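You operate a simulated robot arm through the tools that you are given. There is no shell and no other tool. Be economical: measure what you need, move in short steps, check, and stop when the job is done.

You are at the controls of a simulated two-armed robot. One attempt, no reset.

Task
Top up the small jute sack from the brass cup and cinch it shut again.
Fine: hold it by its post while the green toggle slides; it stays in its place; cup back; spill nothing. Where these are worked on the way, their far stop is far enough and under half their travel is too little: green toggle.

Only the result counts: the job must be done as asked and must still hold three seconds after the hand-in. Knocking over, shifting, dropping, spilling or breaking anything else fails it.

Robot
Two 7-joint arms with two-finger parallel grippers on one trunk, on a base that drives. Base frame: it is fixed to the floor where the robot stands at the start and does not move with it; the origin is under the middle of the robot, x ahead of it, y to its left, z up. Lengths are in mm, angles in degrees, forces in N, time in s.
The left shoulder is at the start at [70, 134, 1276], the right one opposite. With the tool pointing down near the work surface each hand reaches from about 100 to 640 mm from the robot's upright axis, wherever it stands, measured 20 degrees to its own side. Places, roughly: green toggle [500, -100, 900]. Payload 1.57 kg a hand.
Tool frame (each hand has its own): the origin (TCP) lies between the finger pads and is the grasp point; the fingertips stand 30 mm ahead of it; z points along the fingers, y is the line along which they close. Largest opening 80 mm; finger width 17, thickness 12; the body of the gripper, 40 by 82 mm, starts 80 mm behind the TCP.
Orientation is told as [roll, pitch, yaw] about the base's x, y, z axes, in that order, counted from this pose: with the fingers straight down and closing along the base's y, the tool's x points along the base's -x, its y along +y and its z along -z.

Tools
- The arms move only by the tool send_rows. It takes "left_series", "right_series" or both (then of equal length, played together; a hand with none holds still); each is a list of rows, each an object (a shift or turn left out is 0, a gripper value left out holds the last) with "travel": the shift along the base's x, y, z in units of 200 mm (1.0 is 200 mm), a list of three; "turn": the turn, a rotation vector about the base's x, y, z in units of 180 degrees (1.0 is 180 degrees), a list of three; "gripper": the opening in per cent of the stroke, from 0 (shut) to 100 (fully open). In form: [{"travel": [x, y, z], "turn": [rx, ry, rz], "gripper": gripper}, ...]. A call has 1 to 12 rows; each row is the pose to reach, as a shift and turn from the pose commanded when the call began. A call with a number of a shift or a turn outside -1 to 1 is refused whole. Each row takes 0.2 s and may step no farther than 50 mm and 8.6 degrees from the row before; otherwise, or with a gripper value out of range, the whole call is refused. Where a pose cannot be reached the arm comes as near as it can. A force on the tool above 40 N (or 10 N above the force at the start of the call, whichever is more), or a blocked arm, ends the call early, and 0.2 s more pass. Each finger travels about 153 mm/s and halts on what it meets, pressing with about 20 N; the grip force reading is that of the motor and also rises with nothing between the fingers. The clock runs only during rows and for 0.2 s after the last one: add rows that repeat a pose to give the fingers time. The reply holds the time, the measured pose of the TCP, the force on the tool along the base axes, the opening and the grip force, in the units named above and with some noise, with the torque about the TCP (base axes, N m) and any sound that the robot's microphone picked up.
- Cameras (640 x 400 px; columns grow to the right, rows downward): "scene" is now at [138, 11.2, 1506.9]; the picture's right is [-0.00, -1.00, 0.00], its down [-0.63, 0.00, -0.77] and it looks along [0.77, -0.00, -0.63] (base axes); focal length 248 px, centre (320, 200). "left" rides on the left gripper at [72, 7, -122] in its tool frame; the picture's right is [-0.09, 1.00, 0.00], its down [-0.84, -0.08, -0.54] and it looks along [-0.54, -0.05, 0.84] (tool axes); focal length 238 px, centre (320, 200). "right" rides on the right gripper at [72, -7, -122] in its tool frame; the picture's right is [0.09, 1.00, 0.00], its down [-0.84, 0.08, -0.54] and it looks along [-0.54, 0.05, 0.84] (tool axes); focal length 238 px, centre (320, 200). There is no depth. A picture from a camera that has moved, and an enlarged one, comes with that camera's place and axes in the base frame and with its lens. The place of the scene camera against the robot may be out by one fixed shift of up to 18 mm in any direction.
- camera(camera): a new picture of that camera. No time passes.
- move_column(by): slides the trunk up (or, below 0, down) by that many mm; the arms and the scene camera ride with it, the base frame stays. It gives what a move gives, with no picture.
- drive_base(legs): drives the robot by 1 to 6 legs, each [ahead, left, turn to the left] in mm, mm and degrees, along the robot's own axes; the way and the turn of a leg run together, so that a leg with both is an arc; at most 1500 mm and 180 degrees a leg. The arms and the cameras ride along, it lands a little off, and it stops where it bumps. It gives what a move gives.
- aim_head(pan, tilt): turns the head with the scene camera to pan (to the left, within 86 degrees either way) and tilt (down, from -29 to 69), counted from straight ahead of the robot. It gives what a move gives.
- inspect(camera, box): a new picture of the part [left, top, right, bottom] of that camera's present view, enlarged. No time passes.
- sign_off(): hands the job in; it is judged then, once.

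Work in short steps. Places have to be worked out from the pictures, the camera data and where the tool is seen: move nearer, look again, correct. Check each grasp and each placing, and mend what went wrong. You have 120 turns and 92 pictures in all, those below and enlarged ones among them. Open the grippers and draw the arms clear of the work before you hand the job in, unless the task says otherwise; then end with one line.

The tools are called after "Call:" as name(argument=value, ...) on one line, values as JSON. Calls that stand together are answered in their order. send_rows: Moves the arms, as the interface text tells. Its arguments: {"type":"object","properties":{"left_series":{"type":"array","items":{"type":"object","properties":{"travel":{"type":"array","items":{"type":"number"}},"turn":{"type":"array","items":{"type":"number"}},"gripper":{"type":"number"}}}},"right_series":{"type":"array","items":{"type":"object","properties":{"travel":{"type":"array","items":{"type":"number"}},"turn":{"type":"array","items":{"type":"number"}},"gripper":{"type":"number"}}}}},"required":[]} The other tools are called the same way: move_column (by) slides the trunk up or down; drive_base (legs) drives the base; aim_head (pan, tilt) turns the head that bears the scene camera; camera (camera) takes a picture; inspect (camera, box) takes an enlarged picture of a part of a camera's view; sign_off () hands the job in.

At the start:

```text
time: 0.0
left_tool_pos: [466.3, 232.8, 1269.3]
left_ee_rot: [0.0, 0.0, 0.1]
left_ft_force: [0.3, 0.6, 0.2]
left_ft_torque: [0.02, 0.03, -0.04]
left_opening: 80.1
left_grasp_force: 0.0
right_tool_pos: [392.3, -193.8, 1337.4]
right_ee_rot: [0.0, -0.1, -0.1]
right_ft_force: [0.0, -0.7, 0.0]
right_ft_torque: [0.01, -0.03, 0.0]
right_opening: 80.2
right_grasp_force: 0.0
trunk travel left (down, up): [-850.0, 90.0]
robot x, y, heading: [-0.8, 3.4, -0.1]
head pan, tilt: [-0.1, 39.4]
```

scene: 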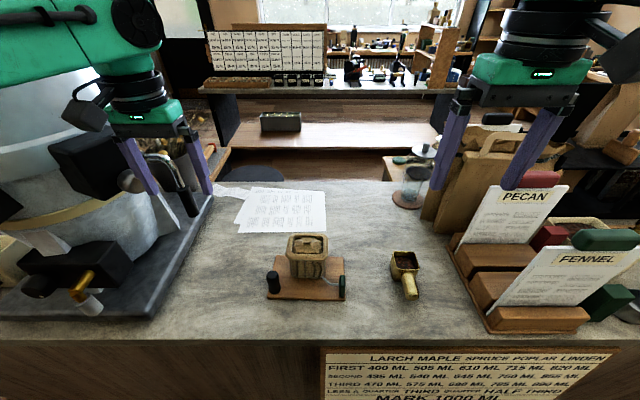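
right: 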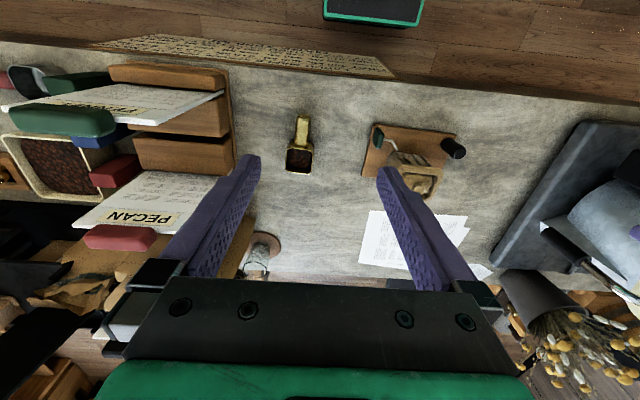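
left: 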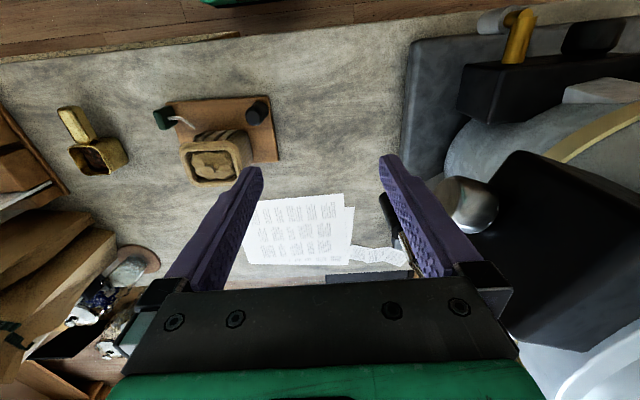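

The sack stands on a wooden board with a black post and a green toggle on a cord. The brass cup is to its right. I'll look closer at both.

Call:
inspect(camera="scene", box=[250, 220, 450, 320])

Call:
inspect(camera="left", box=[50, 80, 290, 200])

Call:
inspect(camera="right", box=[270, 90, 480, 220])

```text
3.20 times, centred on (350, 270) of scene
camera zoom: at [138.0, 11.2, 1506.9], right [0.0, -1.0, 0.0], down [-0.63, 0.0, -0.77], along [0.77, 0.0, -0.63], focal length 794 px, centre (224, -24)
```

zoom: 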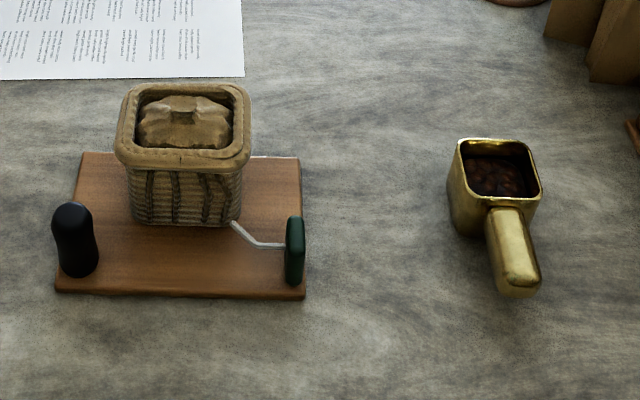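

```text
2.67 times, centred on (170, 140) of left
camera zoom: at [395.2, 238.7, 1391.4], right [0.09, 1.0, 0.0], down [0.84, -0.08, 0.54], along [0.54, -0.05, -0.84], focal length 636 px, centre (720, 360)
```

zoom: 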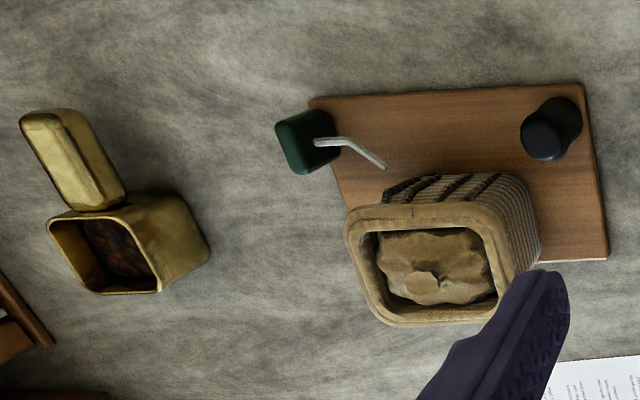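

```text
3.05 times, centred on (375, 155) of right
camera zoom: at [319.7, -200.5, 1459.3], right [-0.09, 1.0, 0.0], down [0.84, 0.08, 0.54], along [0.54, 0.05, -0.84], focal length 726 px, centre (152, 337)
```

zoom: 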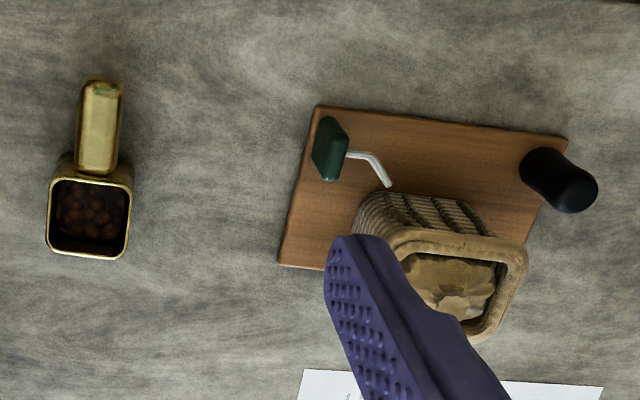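

Triangulating from the three views:
- Toggle: about [478, -56, 943]
- Post: [485, 116, 948]
- Sack mouth: [546, 39, 1010]
- Cup: [540, -226], rim at about 958, handle centre about [477, -224, 946]

I'm bringing the right hand nearer the toggle for a better look.

Call:
send_rows(right_series=[{"travel": [0.03, 0.115, -0.166]}, {"travel": [0.06, 0.23, -0.333]}, {"travel": [0.09, 0.345, -0.5]}, {"travel": [0.12, 0.46, -0.667]}, {"travel": [0.15, 0.575, -0.833]}, {"travel": [0.18, 0.69, -1.0]}])

Call:
camera(camera="right")

```text
time: 1.4
left_tool_pos: [467.4, 232.6, 1269.4]
left_ee_rot: [0.1, 0.1, 0.0]
left_ft_force: [0.5, -0.2, -0.4]
left_ft_torque: [0.02, 0.03, -0.01]
left_opening: 79.8
left_grasp_force: 0.1
right_tool_pos: [429.9, -56.1, 1135.6]
right_ee_rot: [0.1, -0.1, 0.0]
right_ft_force: [-0.1, -0.3, -0.2]
right_ft_torque: [0.01, 0.02, 0.0]
right_opening: 79.8
right_grasp_force: 0.1
trunk travel left (down, up): [-850.0, 90.0]
robot x, y, heading: [1.2, -0.1, 0.1]
head pan, tilt: [-0.1, 39.4]
```

```text
85 pictures are left
camera right: at [357.3, -62.5, 1258.2], right [-0.09, 1.0, 0.0], down [0.84, 0.07, 0.54], along [0.54, 0.05, -0.84], focal length 238 px, centre (320, 200)
```

right: 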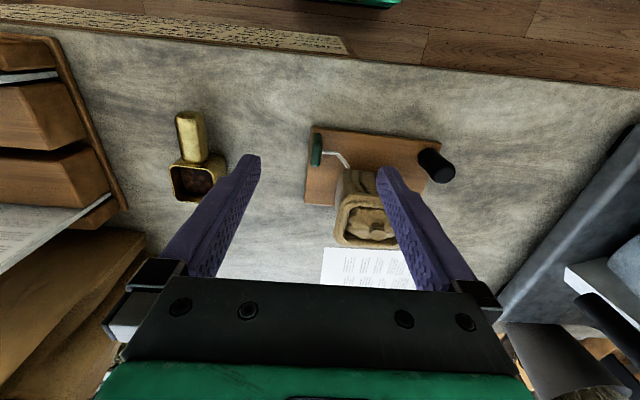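

Call:
inspect(camera="right", box=[290, 110, 470, 250])

Call:
inspect(camera="scene", box=[260, 225, 360, 305])

```text
2.86 times, centred on (380, 180) of right
camera zoom: at [357.3, -62.5, 1258.2], right [-0.09, 1.0, 0.0], down [0.84, 0.07, 0.54], along [0.54, 0.05, -0.84], focal length 681 px, centre (149, 257)
```

zoom: 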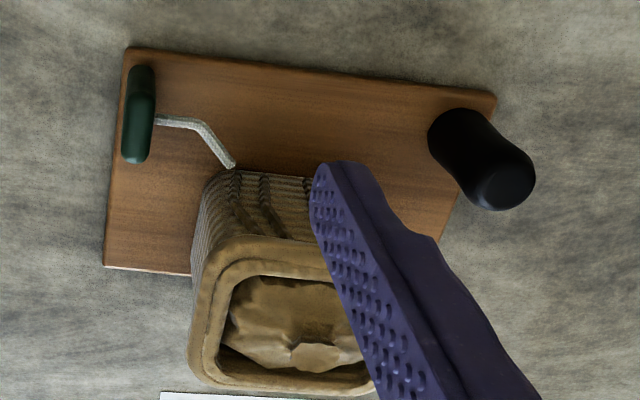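

```text
5.00 times, centred on (310, 265) of scene
camera zoom: at [140.3, 11.6, 1506.7], right [0.0, -1.0, 0.0], down [-0.64, 0.0, -0.77], along [0.77, 0.0, -0.64], focal length 1241 px, centre (370, -125)
```

zoom: 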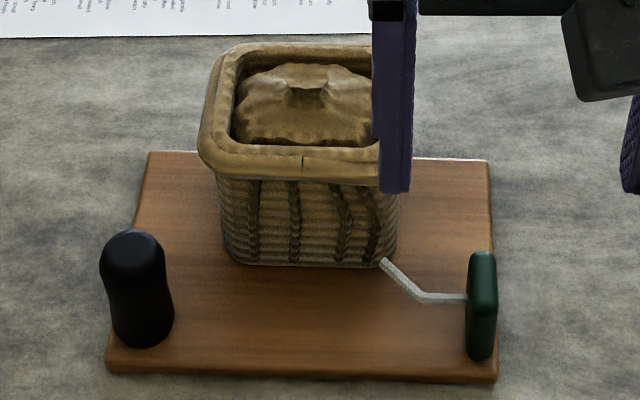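

The toggle is an upright flat pill on a cord or rod running +y to the sack. The post top is about [485, 116, 976]. I'll bring the left hand above the post and check from there.

Call:
send_rows(left_series=[{"travel": [0.018, -0.117, -0.2], "gripper": 80}, {"travel": [0.036, -0.233, -0.4]}, {"travel": [0.054, -0.35, -0.6]}, {"travel": [0.072, -0.466, -0.8]}, {"travel": [0.09, -0.583, -0.995]}, {"travel": [0.09, -0.583, -0.995]}])

Call:
camera(camera="left")

Call:
camera(camera="scene")

```text
time: 2.8
left_tool_pos: [483.8, 116.5, 1070.5]
left_ee_rot: [0.0, 0.0, 0.2]
left_ft_force: [-0.4, -0.4, 0.8]
left_ft_torque: [0.0, 0.0, -0.01]
left_opening: 64.1
left_grasp_force: 0.1
right_tool_pos: [427.5, -54.9, 1136.3]
right_ee_rot: [0.1, -0.1, -0.1]
right_ft_force: [-0.4, -0.1, -0.8]
right_ft_torque: [-0.01, -0.02, -0.01]
right_opening: 80.0
right_grasp_force: 0.0
trunk travel left (down, up): [-850.0, 90.0]
robot x, y, heading: [1.4, -3.0, -0.0]
head pan, tilt: [-0.1, 39.4]
```

```text
82 pictures are left
camera left: at [413.3, 123.1, 1191.9], right [0.09, 1.0, 0.0], down [0.84, -0.08, 0.54], along [0.54, -0.05, -0.84], focal length 238 px, centre (320, 200)
```

left: 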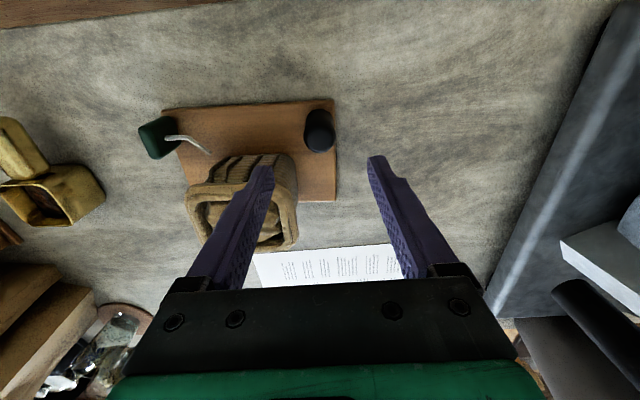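

```text
81 pictures are left
camera scene: at [137.4, 11.2, 1506.9], right [0.0, -1.0, 0.0], down [-0.63, 0.0, -0.77], along [0.77, 0.0, -0.63], focal length 248 px, centre (320, 200)
```

scene: 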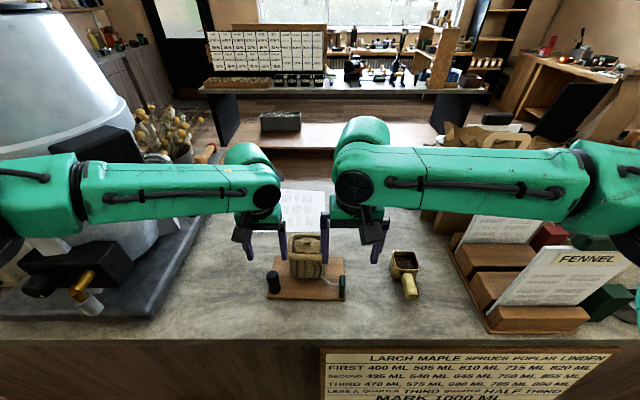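

The post is at about [482, 117], which matches the left hand's position. I'll go down to z≈948.

Call:
send_rows(left_series=[{"travel": [-0.005, 0, -0.2]}, {"travel": [-0.01, 0, -0.4]}, {"travel": [-0.01, 0, -0.54]}, {"travel": [-0.01, 0, -0.61]}, {"travel": [-0.01, 0, -0.61]}])

Call:
camera(camera="left")

Call:
inspect(camera="scene", box=[240, 210, 380, 310])

```text
time: 4.0
left_tool_pos: [457.7, 141.9, 976.7]
left_ee_rot: [0.0, -0.1, 0.1]
left_ft_force: [0.7, 0.6, 0.2]
left_ft_torque: [0.03, -0.02, 0.01]
left_opening: 63.7
left_grasp_force: 0.0
left hand out of reach, approached as far as the arm can: row 1, 2, 3, 4, 5
right_tool_pos: [428.3, -56.5, 1136.5]
right_ee_rot: [0.2, -0.1, -0.1]
right_ft_force: [-0.5, -0.2, -0.2]
right_ft_torque: [0.01, -0.03, 0.02]
right_opening: 80.3
right_grasp_force: 0.1
trunk travel left (down, up): [-850.0, 90.0]
robot x, y, heading: [-2.6, 2.2, -0.1]
head pan, tilt: [-0.1, 39.4]
```

```text
80 pictures are left
camera left: at [386.4, 148.9, 1096.8], right [0.09, 1.0, 0.0], down [0.84, -0.08, 0.54], along [0.54, -0.05, -0.84], focal length 238 px, centre (320, 200)
```

left: 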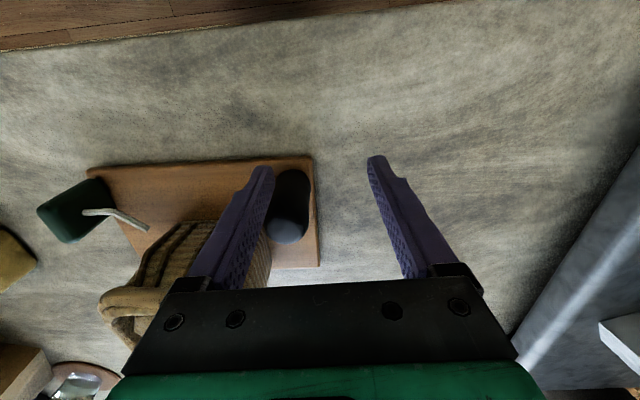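

```text
4.00 times, centred on (310, 260) of scene
camera zoom: at [138.0, 11.2, 1506.9], right [0.0, -1.0, 0.0], down [-0.63, 0.0, -0.77], along [0.77, 0.0, -0.63], focal length 993 px, centre (360, -40)
```

zoom: 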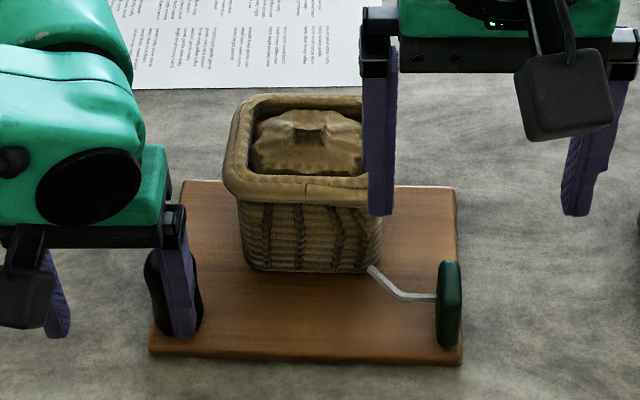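

The left arm ran out of reach at this trunk height and no contact happened. I'll back it up and away, then lower the trunk.

Call:
send_rows(left_series=[{"travel": [-0.14, 0.12, 0.14]}, {"travel": [-0.14, 0.12, 0.36]}, {"travel": [-0.14, 0.12, 0.56]}, {"travel": [-0.14, 0.12, 0.56]}])

```text
time: 5.0
left_tool_pos: [428.6, 165.5, 1087.4]
left_ee_rot: [0.0, -0.1, 0.0]
left_ft_force: [-0.6, 0.0, 0.4]
left_ft_torque: [-0.01, 0.03, 0.01]
left_opening: 63.8
left_grasp_force: 0.0
right_tool_pos: [427.4, -56.2, 1135.4]
right_ee_rot: [-0.1, -0.1, -0.1]
right_ft_force: [-0.2, -0.5, -0.2]
right_ft_torque: [-0.01, 0.01, 0.01]
right_opening: 80.1
right_grasp_force: 0.0
trunk travel left (down, up): [-850.0, 90.0]
robot x, y, heading: [1.3, -0.6, 0.1]
head pan, tilt: [-0.1, 39.4]
```

Both hands go up a little, then the trunk down 150.

Call:
send_rows(left_series=[{"travel": [0, 0, 0.22]}, {"travel": [0, 0, 0.44]}, {"travel": [0, 0, 0.44]}], right_series=[{"travel": [-0.1, -0.1, 0.2]}, {"travel": [-0.1, -0.1, 0.3]}, {"travel": [-0.1, -0.1, 0.3]}])

Call:
move_column(by=-150)

Call:
camera(camera="scene")

```text
time: 5.8
left_tool_pos: [431.4, 165.4, 1177.3]
left_ee_rot: [-0.1, 0.1, 0.2]
left_ft_force: [-0.2, -0.3, 0.0]
left_ft_torque: [0.03, 0.03, 0.02]
left_opening: 64.1
left_grasp_force: 0.1
right_tool_pos: [410.5, -75.2, 1195.5]
right_ee_rot: [0.0, 0.1, -0.2]
right_ft_force: [0.9, 0.9, -0.2]
right_ft_torque: [-0.02, -0.01, -0.01]
right_opening: 79.8
right_grasp_force: 0.2
trunk travel left (down, up): [-850.0, 90.0]
robot x, y, heading: [3.7, -0.1, -0.2]
head pan, tilt: [-0.1, 39.4]
```

```text
time: 7.5
left_tool_pos: [429.6, 164.0, 1027.1]
left_ee_rot: [0.0, 0.0, 0.2]
left_ft_force: [-0.1, 0.0, 0.6]
left_ft_torque: [0.0, 0.0, -0.03]
left_opening: 64.1
left_grasp_force: 0.1
right_tool_pos: [407.8, -76.1, 1046.0]
right_ee_rot: [0.0, 0.0, -0.1]
right_ft_force: [-1.0, 0.1, 1.3]
right_ft_torque: [0.01, 0.03, 0.0]
right_opening: 80.1
right_grasp_force: 0.1
trunk travel left (down, up): [-700.0, 240.0]
robot x, y, heading: [0.1, 0.9, -0.3]
head pan, tilt: [-0.1, 39.4]
```

```text
78 pictures are left
camera scene: at [138.0, 11.3, 1356.9], right [0.0, -1.0, 0.0], down [-0.63, 0.0, -0.77], along [0.77, 0.0, -0.63], focal length 248 px, centre (320, 200)
```

scene: 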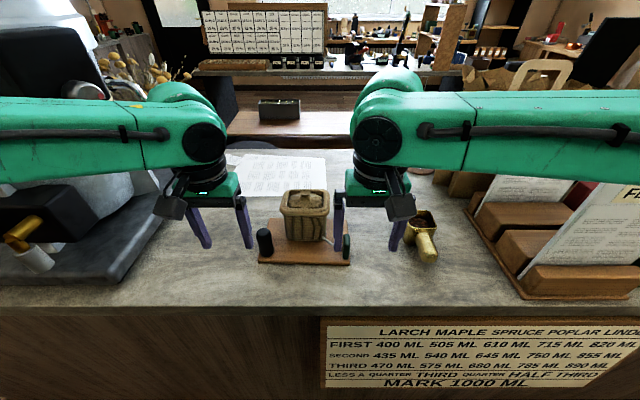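

The trunk is lowered. I'll move the left hand above the post, then down beside it at z≈950.

Call:
send_rows(left_series=[{"travel": [0.13, -0.115, 0.02]}, {"travel": [0.265, -0.235, 0.02]}, {"travel": [0.265, -0.235, 0.02]}, {"travel": [0.265, -0.235, -0.18]}, {"travel": [0.265, -0.235, -0.385]}, {"travel": [0.265, -0.235, -0.385]}])

Call:
camera(camera="left")

```text
time: 8.9
left_tool_pos: [482.3, 116.9, 950.0]
left_ee_rot: [0.0, -0.2, 0.1]
left_ft_force: [-0.2, -0.3, 0.1]
left_ft_torque: [0.03, 0.02, -0.02]
left_opening: 63.8
left_grasp_force: 0.1
right_tool_pos: [407.2, -75.1, 1046.2]
right_ee_rot: [0.0, -0.2, -0.1]
right_ft_force: [0.4, 0.1, 0.1]
right_ft_torque: [-0.02, -0.03, -0.01]
right_opening: 80.1
right_grasp_force: 0.0
trunk travel left (down, up): [-700.0, 240.0]
robot x, y, heading: [-1.7, 1.3, 0.1]
head pan, tilt: [-0.1, 39.4]
```

```text
77 pictures are left
camera left: at [411.7, 123.5, 1071.4], right [0.09, 1.0, 0.0], down [0.84, -0.08, 0.54], along [0.54, -0.05, -0.84], focal length 238 px, centre (320, 200)
```

left: 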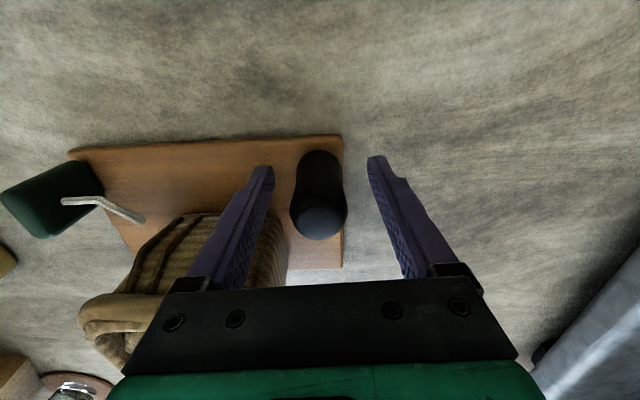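

The post sits centred between the fingers, so I'll close on it.

Call:
send_rows(left_series=[{"travel": [0.01, 0, 0], "gripper": 30}, {"travel": [0.01, 0, 0], "gripper": 30}, {"travel": [0.01, 0, 0], "gripper": 30}])

Call:
inspect(camera="left", box=[0, 120, 240, 270])

Call:
camera(camera="right")

```text
time: 9.8
left_tool_pos: [485.6, 117.1, 951.0]
left_ee_rot: [0.0, 0.0, 0.1]
left_ft_force: [-0.2, 0.4, 0.2]
left_ft_torque: [-0.22, 0.06, -0.06]
left_opening: 31.5
left_grasp_force: 19.5
right_tool_pos: [407.7, -74.9, 1046.1]
right_ee_rot: [0.1, 0.0, -0.1]
right_ft_force: [0.4, -0.7, 0.0]
right_ft_torque: [-0.01, 0.0, 0.01]
right_opening: 80.2
right_grasp_force: 0.1
trunk travel left (down, up): [-700.0, 240.0]
robot x, y, heading: [0.5, -1.6, -0.1]
head pan, tilt: [-0.1, 39.4]
```

```text
2.67 times, centred on (120, 195) of left
camera zoom: at [414.4, 123.4, 1071.4], right [0.09, 1.0, 0.0], down [0.84, -0.08, 0.54], along [0.54, -0.05, -0.84], focal length 636 px, centre (853, 213)
```

zoom: 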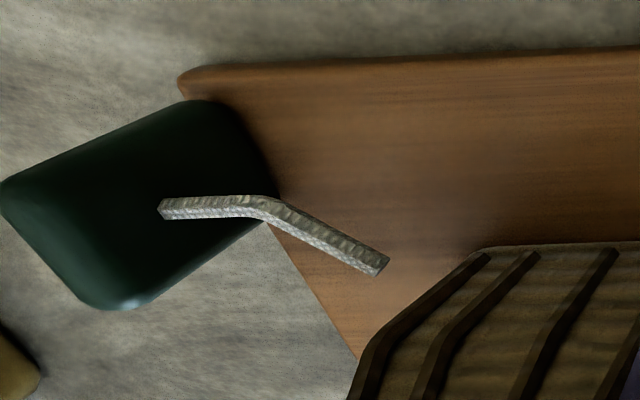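

```text
75 pictures are left
camera right: at [335.8, -82.9, 1169.1], right [-0.09, 1.0, 0.0], down [0.84, 0.08, 0.54], along [0.54, 0.05, -0.84], focal length 238 px, centre (320, 200)
```

right: 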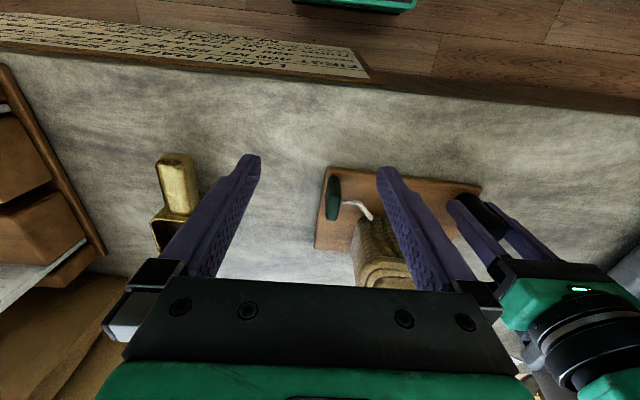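

The post is held. The toggle spans about x 462–496 and z 920–962 at y≈-55. I'll yaw the right hand 90° to close along x on it, while shifting to above it.

Call:
send_rows(right_series=[{"turn": [0, 0, 0.0455]}, {"turn": [0, 0, 0.091]}, {"turn": [0, 0, 0.1365]}, {"turn": [0, 0, 0.182]}, {"turn": [0, 0, 0.2275]}, {"turn": [0, 0, 0.273]}, {"turn": [0, 0, 0.3185]}, {"turn": [0, 0, 0.364]}, {"turn": [0, 0, 0.4095]}, {"turn": [0, 0, 0.455]}, {"turn": [0, 0, 0.5]}, {"turn": [0, 0, 0.5]}])

Call:
camera(camera="right")

```text
time: 12.3
left_tool_pos: [486.2, 116.4, 950.1]
left_ee_rot: [0.0, 0.0, 0.1]
left_ft_force: [0.1, 2.0, 1.4]
left_ft_torque: [-0.22, 0.0, 0.03]
left_opening: 31.5
left_grasp_force: 20.3
right_tool_pos: [407.9, -75.4, 1047.5]
right_ee_rot: [0.0, 0.0, 90.1]
right_ft_force: [0.7, 0.6, -0.1]
right_ft_torque: [0.01, 0.0, -0.01]
right_opening: 80.1
right_grasp_force: 0.0
trunk travel left (down, up): [-700.0, 240.0]
robot x, y, heading: [4.2, 0.2, -0.1]
head pan, tilt: [-0.1, 39.4]
```

```text
74 pictures are left
camera right: at [415.0, -147.8, 1169.0], right [-1.0, -0.09, 0.0], down [-0.08, 0.84, 0.54], along [-0.05, 0.54, -0.84], focal length 238 px, centre (320, 200)
```

right: 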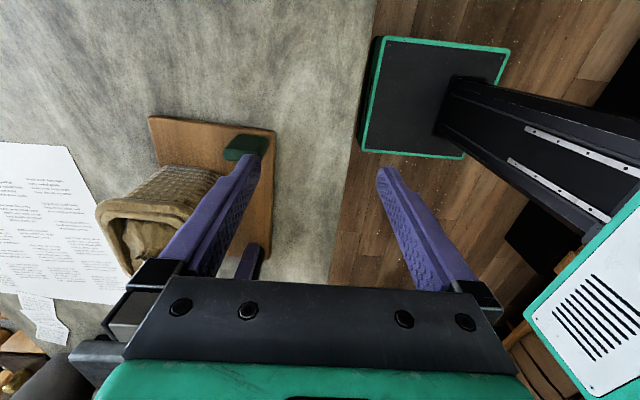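

Now I'll move above the toggle.

Call:
send_rows(right_series=[{"travel": [0.12, 0.035, 0]}, {"travel": [0.24, 0.07, 0]}, {"travel": [0.355, 0.1, 0]}, {"travel": [0.355, 0.1, -0.15]}, {"travel": [0.355, 0.1, -0.15]}])

Call:
camera(camera="right")

Call:
inspect(camera="scene", box=[220, 160, 420, 280])

```text
time: 13.6
left_tool_pos: [485.2, 116.0, 950.8]
left_ee_rot: [0.0, 0.1, 0.1]
left_ft_force: [0.8, -1.6, -0.1]
left_ft_torque: [0.22, -0.01, 0.06]
left_opening: 31.2
left_grasp_force: 19.9
right_tool_pos: [460.7, -79.2, 1014.6]
right_ee_rot: [0.0, -0.1, 89.9]
right_ft_force: [0.2, -0.5, 0.4]
right_ft_torque: [-0.02, -0.02, 0.04]
right_opening: 80.0
right_grasp_force: 0.0
right hand out of reach, approached as far as the arm can: row 2, 3, 4, 5
trunk travel left (down, up): [-700.0, 240.0]
robot x, y, heading: [-0.9, -1.7, -0.3]
head pan, tilt: [-0.1, 39.4]
```

```text
73 pictures are left
camera right: at [467.4, -151.4, 1137.5], right [-1.0, -0.09, 0.0], down [-0.08, 0.84, 0.54], along [-0.05, 0.54, -0.84], focal length 238 px, centre (320, 200)
```

right: 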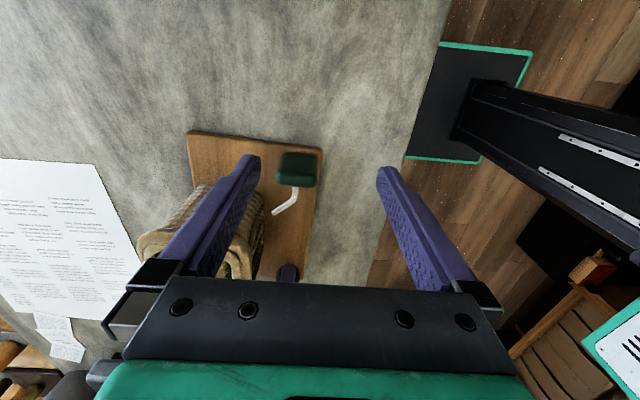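

```text
3.20 times, centred on (320, 220) of scene
camera zoom: at [138.0, 11.2, 1356.9], right [0.0, -1.0, 0.0], down [-0.63, 0.0, -0.77], along [0.77, 0.0, -0.63], focal length 794 px, centre (320, 136)
```

zoom: 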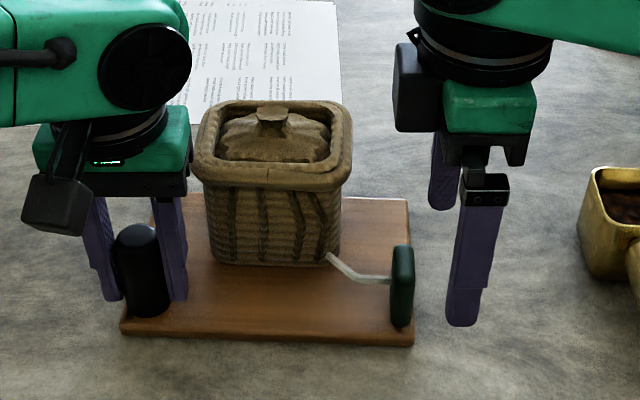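

The right arm ran out of reach from this stance, and pouring will need more reach still. There's about 130 mm between base and counter, so I'll release the post, raise both hands and drive closer.

Call:
send_rows(left_series=[{"gripper": 80}, {"gripper": 80}, {"travel": [0, 0, 0.2]}, {"travel": [0, 0, 0.4]}, {"travel": [0, 0, 0.6]}, {"travel": [-0.1, 0, 0.7]}, {"travel": [-0.3, 0, 0.7]}], right_series=[{}, {}, {"travel": [-0.1, 0, 0.1]}, {"travel": [-0.2, 0, 0.2]}, {"travel": [-0.3, 0, 0.3]}, {"travel": [-0.35, 0, 0.4]}, {"travel": [-0.35, 0, 0.4]}])

Call:
drive_base(legs=[[80, 0, 0]])

Call:
camera(camera="scene")

```text
time: 15.2
left_tool_pos: [423.9, 117.3, 1091.2]
left_ee_rot: [0.0, -0.1, 0.1]
left_ft_force: [0.0, -0.4, -0.4]
left_ft_torque: [-0.01, -0.06, 0.0]
left_opening: 64.0
left_grasp_force: 0.0
right_tool_pos: [387.8, -78.3, 1096.5]
right_ee_rot: [0.0, 0.0, 89.9]
right_ft_force: [-0.2, 0.4, 0.5]
right_ft_torque: [0.01, 0.0, -0.01]
right_opening: 80.0
right_grasp_force: 0.1
trunk travel left (down, up): [-700.0, 240.0]
robot x, y, heading: [-2.0, -5.2, -0.3]
head pan, tilt: [-0.1, 39.4]
```

```text
time: 16.2
left_tool_pos: [502.5, 116.0, 1092.6]
left_ee_rot: [0.0, -0.2, 0.0]
left_ft_force: [-0.1, -0.2, -1.4]
left_ft_torque: [0.04, -0.02, 0.02]
left_opening: 64.3
left_grasp_force: 0.0
right_tool_pos: [467.9, -79.7, 1095.7]
right_ee_rot: [-0.1, 0.0, 89.9]
right_ft_force: [-0.9, 0.1, 0.4]
right_ft_torque: [0.02, -0.02, -0.02]
right_opening: 79.8
right_grasp_force: 0.1
trunk travel left (down, up): [-700.0, 240.0]
robot x, y, heading: [79.7, -0.3, 0.0]
head pan, tilt: [-0.1, 39.4]
```

```text
71 pictures are left
camera scene: at [214.7, 11.2, 1357.2], right [0.0, -1.0, 0.0], down [-0.63, 0.0, -0.77], along [0.77, 0.0, -0.63], focal length 248 px, centre (320, 200)
```

scene: 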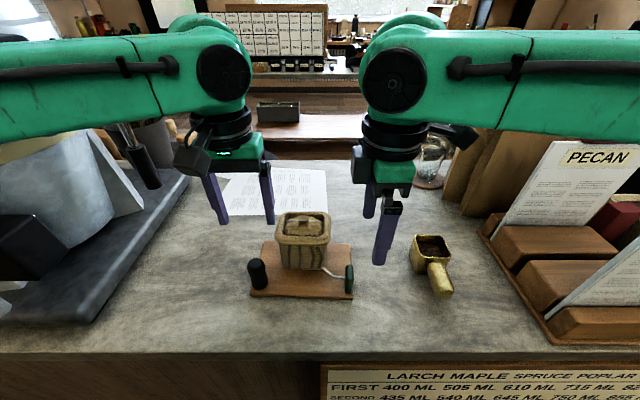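

The drive landed well. I'll bring the left back onto the post and the right to above the toggle.

Call:
send_rows(left_series=[{"travel": [-0.085, 0, -0.15]}, {"travel": [-0.085, 0.003, -0.35]}, {"travel": [-0.085, 0.003, -0.55]}, {"travel": [-0.085, 0.003, -0.71]}, {"travel": [-0.085, 0.003, -0.71]}, {"travel": [-0.085, 0.003, -0.71], "gripper": 30}, {"travel": [-0.085, 0.003, -0.71], "gripper": 30}, {"travel": [-0.085, 0.003, -0.71], "gripper": 30}], right_series=[{"travel": [0.03, 0.06, -0.1]}, {"travel": [0.055, 0.123, -0.25]}, {"travel": [0.055, 0.123, -0.4]}, {"travel": [0.055, 0.123, -0.48]}, {"travel": [0.055, 0.123, -0.48]}, {"travel": [0.055, 0.123, -0.48]}, {"travel": [0.055, 0.123, -0.48]}, {"travel": [0.055, 0.123, -0.48]}])

Call:
camera(camera="right")

Call:
inspect(camera="scene", box=[220, 190, 420, 310])

```text
time: 18.0
left_tool_pos: [487.4, 117.8, 949.2]
left_ee_rot: [0.0, -0.1, 0.0]
left_ft_force: [0.6, 0.0, -1.2]
left_ft_torque: [0.19, 0.07, 0.02]
left_opening: 31.4
left_grasp_force: 19.9
right_tool_pos: [479.7, -55.0, 998.5]
right_ee_rot: [-0.1, 0.0, 89.8]
right_ft_force: [0.5, 0.5, -0.6]
right_ft_torque: [0.0, -0.01, 0.0]
right_opening: 80.0
right_grasp_force: 0.0
trunk travel left (down, up): [-700.0, 240.0]
robot x, y, heading: [79.3, -2.2, 0.1]
head pan, tilt: [-0.1, 39.4]
```

```text
70 pictures are left
camera right: at [486.8, -127.2, 1121.4], right [-1.0, -0.09, 0.0], down [-0.08, 0.84, 0.54], along [-0.05, 0.54, -0.84], focal length 238 px, centre (320, 200)
```

right: 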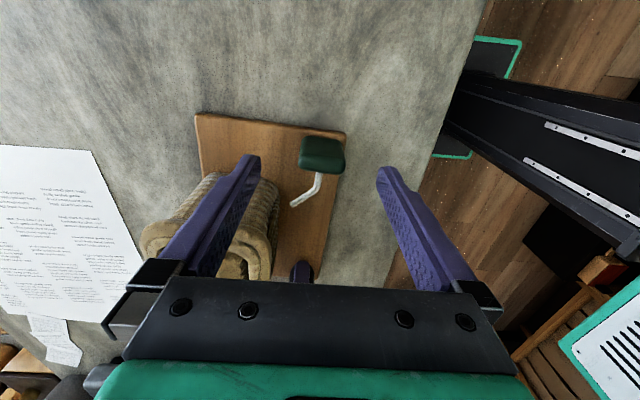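

```text
3.20 times, centred on (320, 250) of scene
camera zoom: at [217.7, 11.3, 1356.8], right [0.0, -1.0, 0.0], down [-0.63, 0.0, -0.77], along [0.77, 0.0, -0.63], focal length 794 px, centre (320, 40)
```

zoom: 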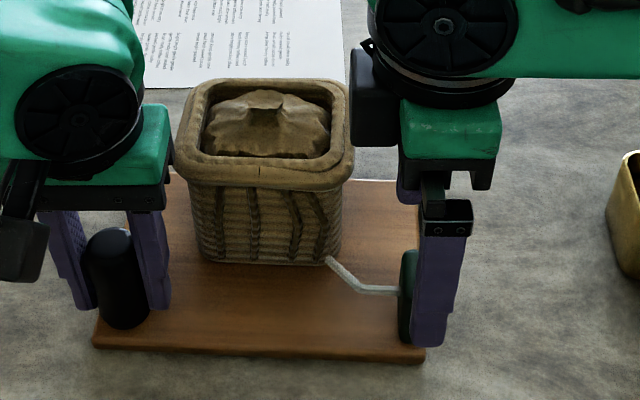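

The toggle is aligned (centre about [478.5, -54]). I'll lower onto it and close.

Call:
send_rows(right_series=[{"travel": [-0.005, 0.005, -0.1]}, {"travel": [-0.005, 0.005, -0.2]}, {"travel": [-0.005, 0.005, -0.245]}, {"travel": [-0.005, 0.005, -0.245]}, {"travel": [-0.005, 0.005, -0.245], "gripper": 35}, {"travel": [-0.005, 0.005, -0.245], "gripper": 35}, {"travel": [-0.005, 0.005, -0.245], "gripper": 35}])

Call:
camera(camera="right")

```text
time: 19.6
left_tool_pos: [487.0, 117.4, 948.7]
left_ee_rot: [0.0, 0.0, 0.0]
left_ft_force: [0.3, -0.7, -0.2]
left_ft_torque: [0.34, 0.18, 0.21]
left_opening: 31.4
left_grasp_force: 20.1
right_tool_pos: [479.6, -53.5, 948.8]
right_ee_rot: [0.0, 0.0, 89.9]
right_ft_force: [-0.2, 1.3, 0.7]
right_ft_torque: [-0.43, -0.08, -0.22]
right_opening: 35.7
right_grasp_force: 20.3
trunk travel left (down, up): [-700.0, 240.0]
robot x, y, heading: [80.3, -0.2, 0.1]
head pan, tilt: [-0.1, 39.4]
```

```text
68 pictures are left
camera right: at [486.8, -126.0, 1072.0], right [-1.0, -0.09, 0.0], down [-0.08, 0.84, 0.54], along [-0.05, 0.54, -0.84], focal length 238 px, centre (320, 200)
```

right: 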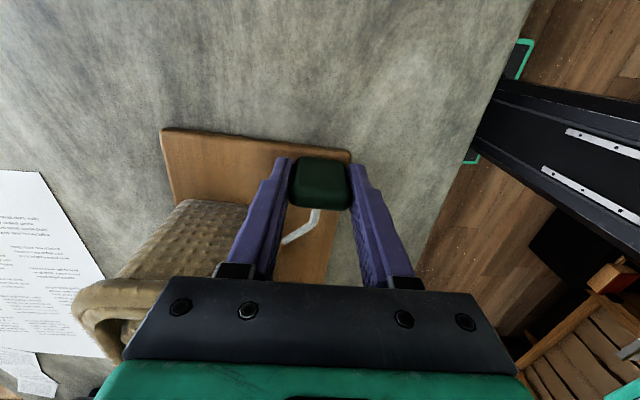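

The toggle is gripped at 35.7 mm. I'll probe its slide direction gently, outward (-y) first.

Call:
send_rows(right_series=[{"travel": [0, -0.01, 0]}, {"travel": [0, -0.02, 0]}, {"travel": [0, -0.03, 0]}, {"travel": [0, -0.03, 0]}])

```text
time: 20.6
left_tool_pos: [488.4, 116.3, 949.1]
left_ee_rot: [-0.1, -0.1, 0.1]
left_ft_force: [-2.7, -15.6, 1.4]
left_ft_torque: [-0.58, 0.05, -0.1]
left_opening: 31.5
left_grasp_force: 20.2
right_tool_pos: [481.0, -59.7, 950.1]
right_ee_rot: [0.1, -0.2, 90.0]
right_ft_force: [2.9, 15.2, -1.6]
right_ft_torque: [0.13, 0.1, -0.22]
right_opening: 36.0
right_grasp_force: 19.9
trunk travel left (down, up): [-700.0, 240.0]
robot x, y, heading: [80.6, 0.8, 0.3]
head pan, tilt: [-0.1, 39.4]
```

It moved about 6 mm at 15 N, with the reaction showing on the post. I'll check whether the cord lengthened or the sack mouth changed.

Call:
inspect(camera="scene", box=[220, 190, 420, 310])

Call:
inspect(camera="left", box=[0, 120, 240, 270])

```text
3.20 times, centred on (320, 250) of scene
camera zoom: at [218.0, 11.2, 1356.8], right [0.0, -1.0, 0.0], down [-0.63, 0.0, -0.77], along [0.77, 0.0, -0.63], focal length 794 px, centre (320, 40)
```

zoom: 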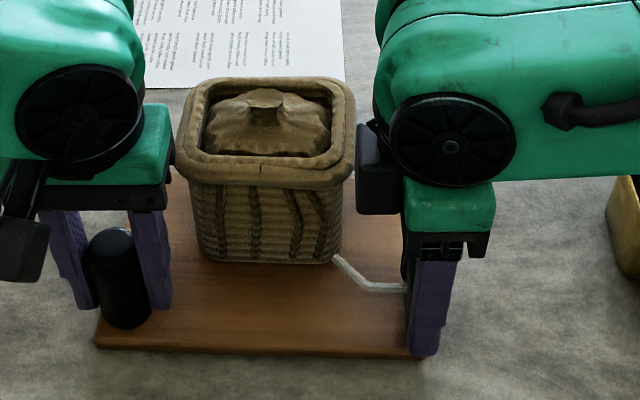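

```text
2.67 times, centred on (120, 195) of left
camera zoom: at [416.9, 123.6, 1069.9], right [0.09, 1.0, 0.0], down [0.84, -0.08, 0.54], along [0.54, -0.05, -0.84], focal length 636 px, centre (853, 213)
```

zoom: 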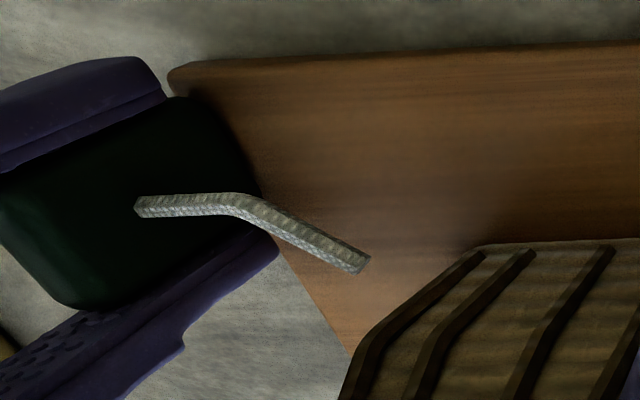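

In the scene view the toggle and cord slid outward about 5 mm while the sack and board stayed put. So -y slides it, and I'll keep going.

Call:
send_rows(right_series=[{"travel": [0, -0.015, 0]}, {"travel": [0, -0.03, 0]}, {"travel": [0, -0.045, 0]}, {"travel": [0, -0.06, 0]}, {"travel": [0, -0.06, 0]}])

Call:
inspect(camera="scene", box=[220, 190, 420, 310])

```text
time: 21.8
left_tool_pos: [487.9, 118.4, 948.7]
left_ee_rot: [0.3, 0.1, 0.1]
left_ft_force: [-0.4, -1.3, 1.0]
left_ft_torque: [-0.64, 0.22, 0.08]
left_opening: 31.4
left_grasp_force: 19.6
right_tool_pos: [479.6, -73.5, 949.0]
right_ee_rot: [0.1, 0.3, 89.9]
right_ft_force: [-0.3, 0.7, 0.6]
right_ft_torque: [0.02, 0.0, 0.02]
right_opening: 5.0
right_grasp_force: 0.0
trunk travel left (down, up): [-700.0, 240.0]
robot x, y, heading: [79.1, 2.9, 0.1]
head pan, tilt: [-0.1, 39.4]
```

```text
3.20 times, centred on (320, 250) of scene
camera zoom: at [217.6, 11.0, 1356.9], right [0.0, -1.0, 0.0], down [-0.63, 0.0, -0.77], along [0.77, 0.0, -0.63], focal length 794 px, centre (320, 40)
```

zoom: 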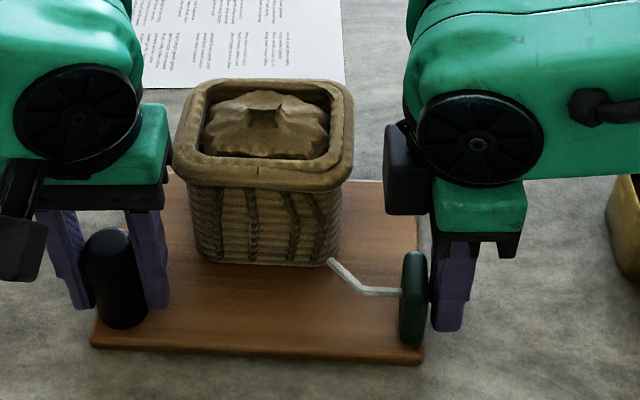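

The fingers slipped off and the assembly sprang back, so -y is a hard stop. I'll look at the toggle before regripping to try +y.

Call:
inspect(camera="left", box=[0, 120, 240, 270])

Call:
camera(camera="right")

```text
2.67 times, centred on (120, 195) of left
camera zoom: at [417.0, 124.7, 1070.0], right [0.09, 1.0, 0.0], down [0.84, -0.08, 0.54], along [0.54, -0.05, -0.84], focal length 636 px, centre (853, 213)
```

zoom: 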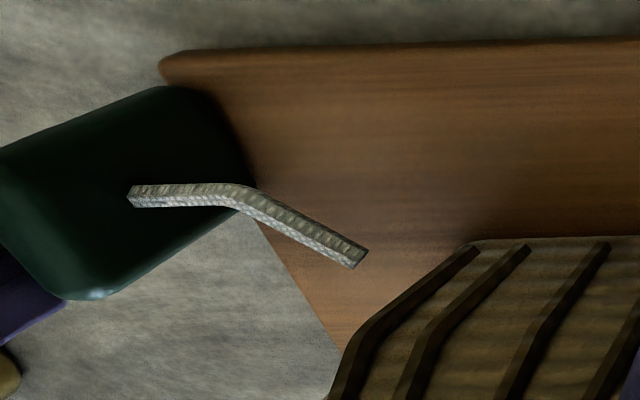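

```text
63 pictures are left
camera right: at [486.5, -146.0, 1072.7], right [-1.0, -0.09, 0.0], down [-0.07, 0.84, 0.54], along [-0.05, 0.54, -0.84], focal length 238 px, centre (320, 200)
```

right: 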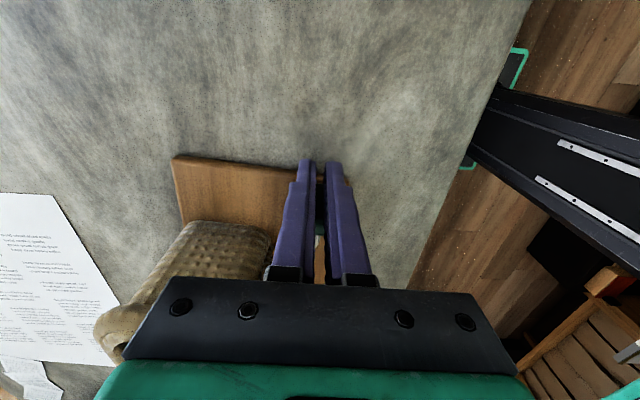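

The toggle is intact and upright, and the closed fingers sit just outside its outer face. I'll push it gently in +y.

Call:
send_rows(right_series=[{"travel": [0, 0.02, 0]}, {"travel": [0, 0.035, 0]}, {"travel": [0, 0.05, 0]}, {"travel": [0, 0.06, 0]}, {"travel": [0, 0.07, 0]}, {"travel": [0, 0.08, 0]}, {"travel": [0, 0.08, 0]}])

Call:
inspect(camera="scene", box=[220, 190, 420, 310])

```text
time: 23.4
left_tool_pos: [487.4, 116.5, 948.8]
left_ee_rot: [-0.1, -0.1, 0.0]
left_ft_force: [0.3, 2.2, 0.6]
left_ft_torque: [0.24, 0.17, 0.0]
left_opening: 31.5
left_grasp_force: 20.1
right_tool_pos: [479.4, -56.4, 949.9]
right_ee_rot: [0.0, 0.0, 90.0]
right_ft_force: [0.4, -2.0, 0.1]
right_ft_torque: [-0.01, 0.0, -0.02]
right_opening: 28.5
right_grasp_force: 0.4
trunk travel left (down, up): [-700.0, 240.0]
robot x, y, heading: [80.3, 1.1, 0.0]
head pan, tilt: [-0.1, 39.4]
```

```text
3.20 times, centred on (320, 250) of scene
camera zoom: at [217.7, 11.5, 1356.8], right [0.0, -1.0, 0.0], down [-0.63, 0.0, -0.77], along [0.77, 0.0, -0.63], focal length 794 px, centre (320, 40)
```

zoom: 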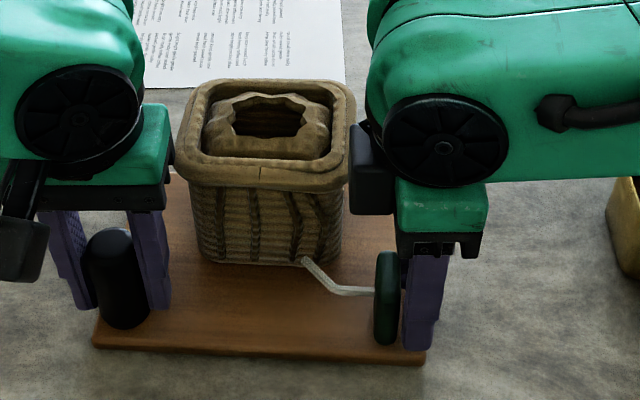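

The mouth is opening as the toggle slides in +y with little force. I'll continue to the far stop.

Call:
send_rows(right_series=[{"travel": [0, 0.015, 0]}, {"travel": [0, 0.03, 0]}, {"travel": [0, 0.045, 0]}, {"travel": [0, 0.06, 0]}, {"travel": [0, 0.075, 0]}, {"travel": [0, 0.075, 0]}])

Call:
inspect(camera="scene", box=[220, 190, 420, 310])

```text
time: 24.8
left_tool_pos: [488.6, 117.2, 949.8]
left_ee_rot: [0.0, 0.0, 0.0]
left_ft_force: [-0.6, 0.4, -0.6]
left_ft_torque: [0.28, 0.03, 0.03]
left_opening: 31.4
left_grasp_force: 20.3
right_tool_pos: [479.1, -46.3, 949.3]
right_ee_rot: [0.0, -0.1, 89.9]
right_ft_force: [0.0, -1.0, 0.7]
right_ft_torque: [-0.01, -0.02, 0.0]
right_opening: 28.3
right_grasp_force: 0.1
right hand out of reach, approached as far as the arm can: row 5, 6
trunk travel left (down, up): [-700.0, 240.0]
robot x, y, heading: [78.4, 0.6, -0.1]
head pan, tilt: [-0.1, 39.4]
```

```text
3.20 times, centred on (320, 250) of scene
camera zoom: at [217.8, 11.3, 1356.8], right [0.0, -1.0, 0.0], down [-0.63, 0.0, -0.77], along [0.77, 0.0, -0.63], focal length 794 px, centre (320, 40)
```

zoom: 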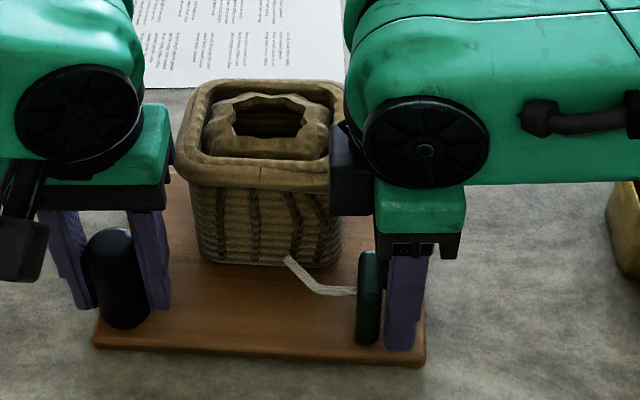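

The mouth is open and the toggle has moved about 25 mm, but the arm is at its reach limit. I'll tilt the hand 12° (fingertips toward +y) so the wrist stays back and push on towards the stop.

Call:
send_rows(right_series=[{"turn": [0.03, 0, 0], "travel": [0, 0, 0.02]}, {"turn": [0.067, 0, 0], "travel": [0, 0, 0.03]}, {"turn": [0.067, 0, 0], "travel": [0, 0.015, 0.03]}, {"turn": [0.067, 0, 0], "travel": [0, 0.03, 0.03]}, {"turn": [0.067, 0, 0], "travel": [0, 0.045, 0.03]}, {"turn": [0.067, 0, 0], "travel": [0, 0.06, 0.03]}, {"turn": [0.067, 0, 0], "travel": [0, 0.06, 0.03]}])

Call:
inspect(camera="scene", box=[220, 190, 420, 310])

```text
time: 26.4
left_tool_pos: [487.2, 117.0, 949.3]
left_ee_rot: [0.1, 0.0, 0.0]
left_ft_force: [-0.4, 3.1, -0.2]
left_ft_torque: [0.35, -0.05, 0.02]
left_opening: 31.2
left_grasp_force: 19.9
right_tool_pos: [478.7, -33.3, 956.3]
right_ee_rot: [0.0, -12.0, 90.0]
right_ft_force: [-0.4, -1.0, 0.5]
right_ft_torque: [-0.04, -0.01, -0.05]
right_opening: 28.2
right_grasp_force: 0.0
trunk travel left (down, up): [-700.0, 240.0]
robot x, y, heading: [76.8, 3.5, 0.1]
head pan, tilt: [-0.1, 39.4]
```

```text
3.20 times, centred on (320, 250) of scene
camera zoom: at [217.6, 11.5, 1356.9], right [0.0, -1.0, 0.0], down [-0.63, 0.0, -0.77], along [0.77, 0.0, -0.63], focal length 794 px, centre (320, 40)
```

zoom: 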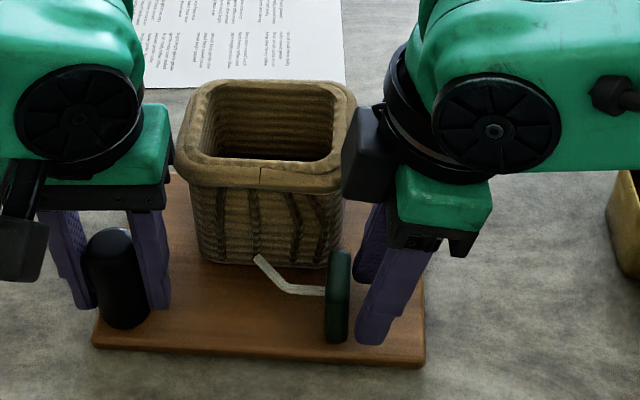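

The mouth is now wide open. I'll nudge a bit further to make sure the toggle is at the stop.

Call:
send_rows(right_series=[{"travel": [0, 0.015, 0]}, {"travel": [0, 0.03, 0]}, {"travel": [0, 0.045, 0]}, {"travel": [0, 0.06, 0]}, {"travel": [0, 0.06, 0]}])

Call:
inspect(camera="scene", box=[220, 190, 420, 310])

```text
time: 27.6
left_tool_pos: [487.2, 117.7, 946.8]
left_ee_rot: [0.2, 0.1, 0.1]
left_ft_force: [-0.1, 23.3, 2.0]
left_ft_torque: [-0.55, -0.2, 0.13]
left_opening: 31.5
left_grasp_force: 19.9
right_tool_pos: [478.1, -24.2, 957.3]
right_ee_rot: [0.0, -11.9, 89.8]
right_ft_force: [1.4, -27.1, 6.7]
right_ft_torque: [-0.64, -0.21, -0.46]
right_opening: 29.1
right_grasp_force: 1.1
trunk travel left (down, up): [-700.0, 240.0]
robot x, y, heading: [82.5, 3.3, 0.3]
head pan, tilt: [-0.1, 39.4]
```

```text
3.20 times, centred on (320, 250) of scene
camera zoom: at [216.7, 10.2, 1357.0], right [0.0, -1.0, 0.0], down [-0.63, 0.0, -0.77], along [0.77, 0.0, -0.63], focal length 794 px, centre (320, 40)
```

zoom: 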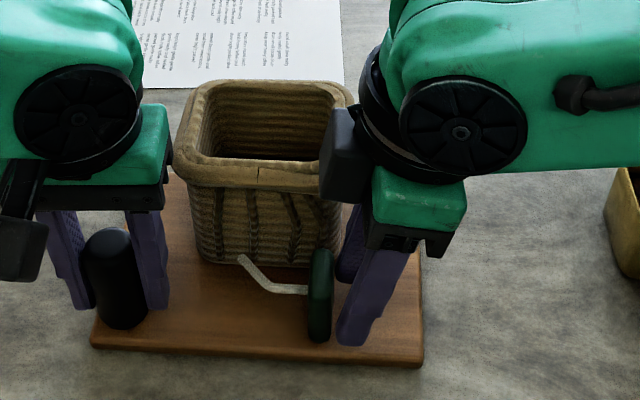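

It's at the far stop (27 N and firm). I'll back the right hand off, untilt and raise it, then release the post with the left and clear upward.

Call:
send_rows(right_series=[{"travel": [0, -0.05, 0]}, {"travel": [0, -0.15, 0]}, {"travel": [0, -0.25, 0.1], "turn": [-0.03, 0, 0]}, {"travel": [0, -0.3, 0.25], "turn": [-0.067, 0, 0]}, {"travel": [0, -0.3, 0.5], "turn": [-0.067, 0, 0]}, {"travel": [0, -0.3, 0.7], "turn": [-0.067, 0, 0]}, {"travel": [0, -0.3, 0.7], "turn": [-0.067, 0, 0]}])

Call:
send_rows(left_series=[{"gripper": 80}, {"gripper": 80}, {"travel": [0, 0, 0.2]}, {"travel": [0, 0, 0.4]}, {"travel": [-0.05, 0.05, 0.6]}, {"travel": [-0.1, 0.2, 0.75]}, {"travel": [-0.15, 0.35, 0.75]}, {"travel": [-0.15, 0.5, 0.75]}])

Call:
camera(camera="scene")

Call:
camera(camera="right")

```text
time: 29.2
left_tool_pos: [486.5, 117.0, 949.9]
left_ee_rot: [0.1, -0.1, 0.0]
left_ft_force: [0.0, 0.2, -0.3]
left_ft_torque: [0.25, -0.07, 0.03]
left_opening: 31.3
left_grasp_force: 20.3
right_tool_pos: [478.1, -81.7, 1097.2]
right_ee_rot: [0.0, 0.0, 89.8]
right_ft_force: [1.0, -0.1, -0.2]
right_ft_torque: [0.01, 0.0, 0.0]
right_opening: 28.0
right_grasp_force: 0.0
trunk travel left (down, up): [-700.0, 240.0]
robot x, y, heading: [79.5, 0.6, 0.1]
head pan, tilt: [-0.1, 39.4]
```

```text
time: 31.0
left_tool_pos: [458.2, 219.0, 1098.3]
left_ee_rot: [0.0, -0.1, 0.0]
left_ft_force: [-0.5, 0.1, -0.2]
left_ft_torque: [0.02, -0.01, 0.01]
left_opening: 63.6
left_grasp_force: 0.1
right_tool_pos: [478.5, -81.6, 1096.8]
right_ee_rot: [0.0, 0.0, 89.9]
right_ft_force: [0.9, 0.3, 0.0]
right_ft_torque: [0.0, 0.0, -0.01]
right_opening: 28.0
right_grasp_force: 0.2
trunk travel left (down, up): [-700.0, 240.0]
robot x, y, heading: [76.5, -0.1, 0.3]
head pan, tilt: [-0.1, 39.4]
```

```text
58 pictures are left
camera scene: at [217.5, 12.5, 1356.9], right [0.0, -1.0, 0.0], down [-0.63, 0.0, -0.77], along [0.77, 0.0, -0.63], focal length 248 px, centre (320, 200)
```

scene: 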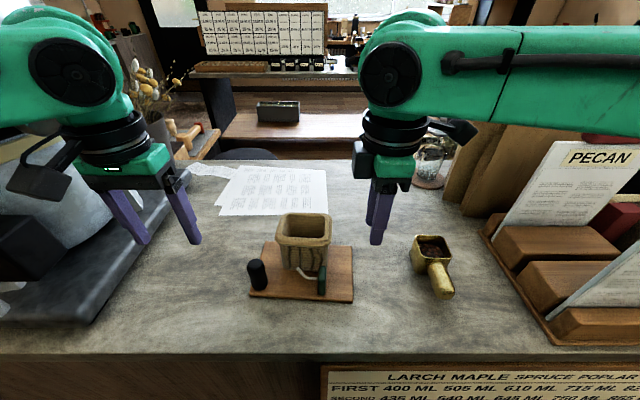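

```text
57 pictures are left
camera right: at [484.1, -152.6, 1219.3], right [-1.0, -0.09, 0.0], down [-0.08, 0.84, 0.54], along [-0.05, 0.54, -0.84], focal length 238 px, centre (320, 200)
```

right: 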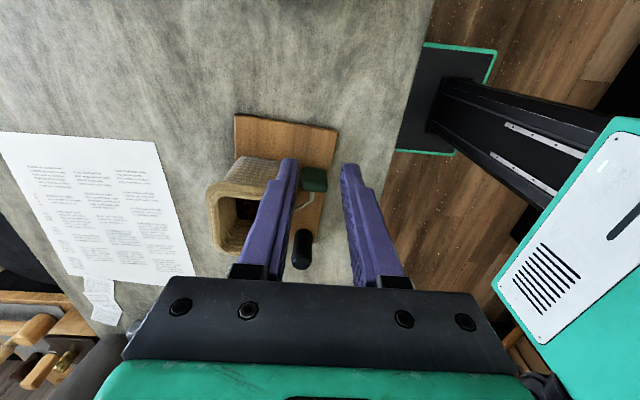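

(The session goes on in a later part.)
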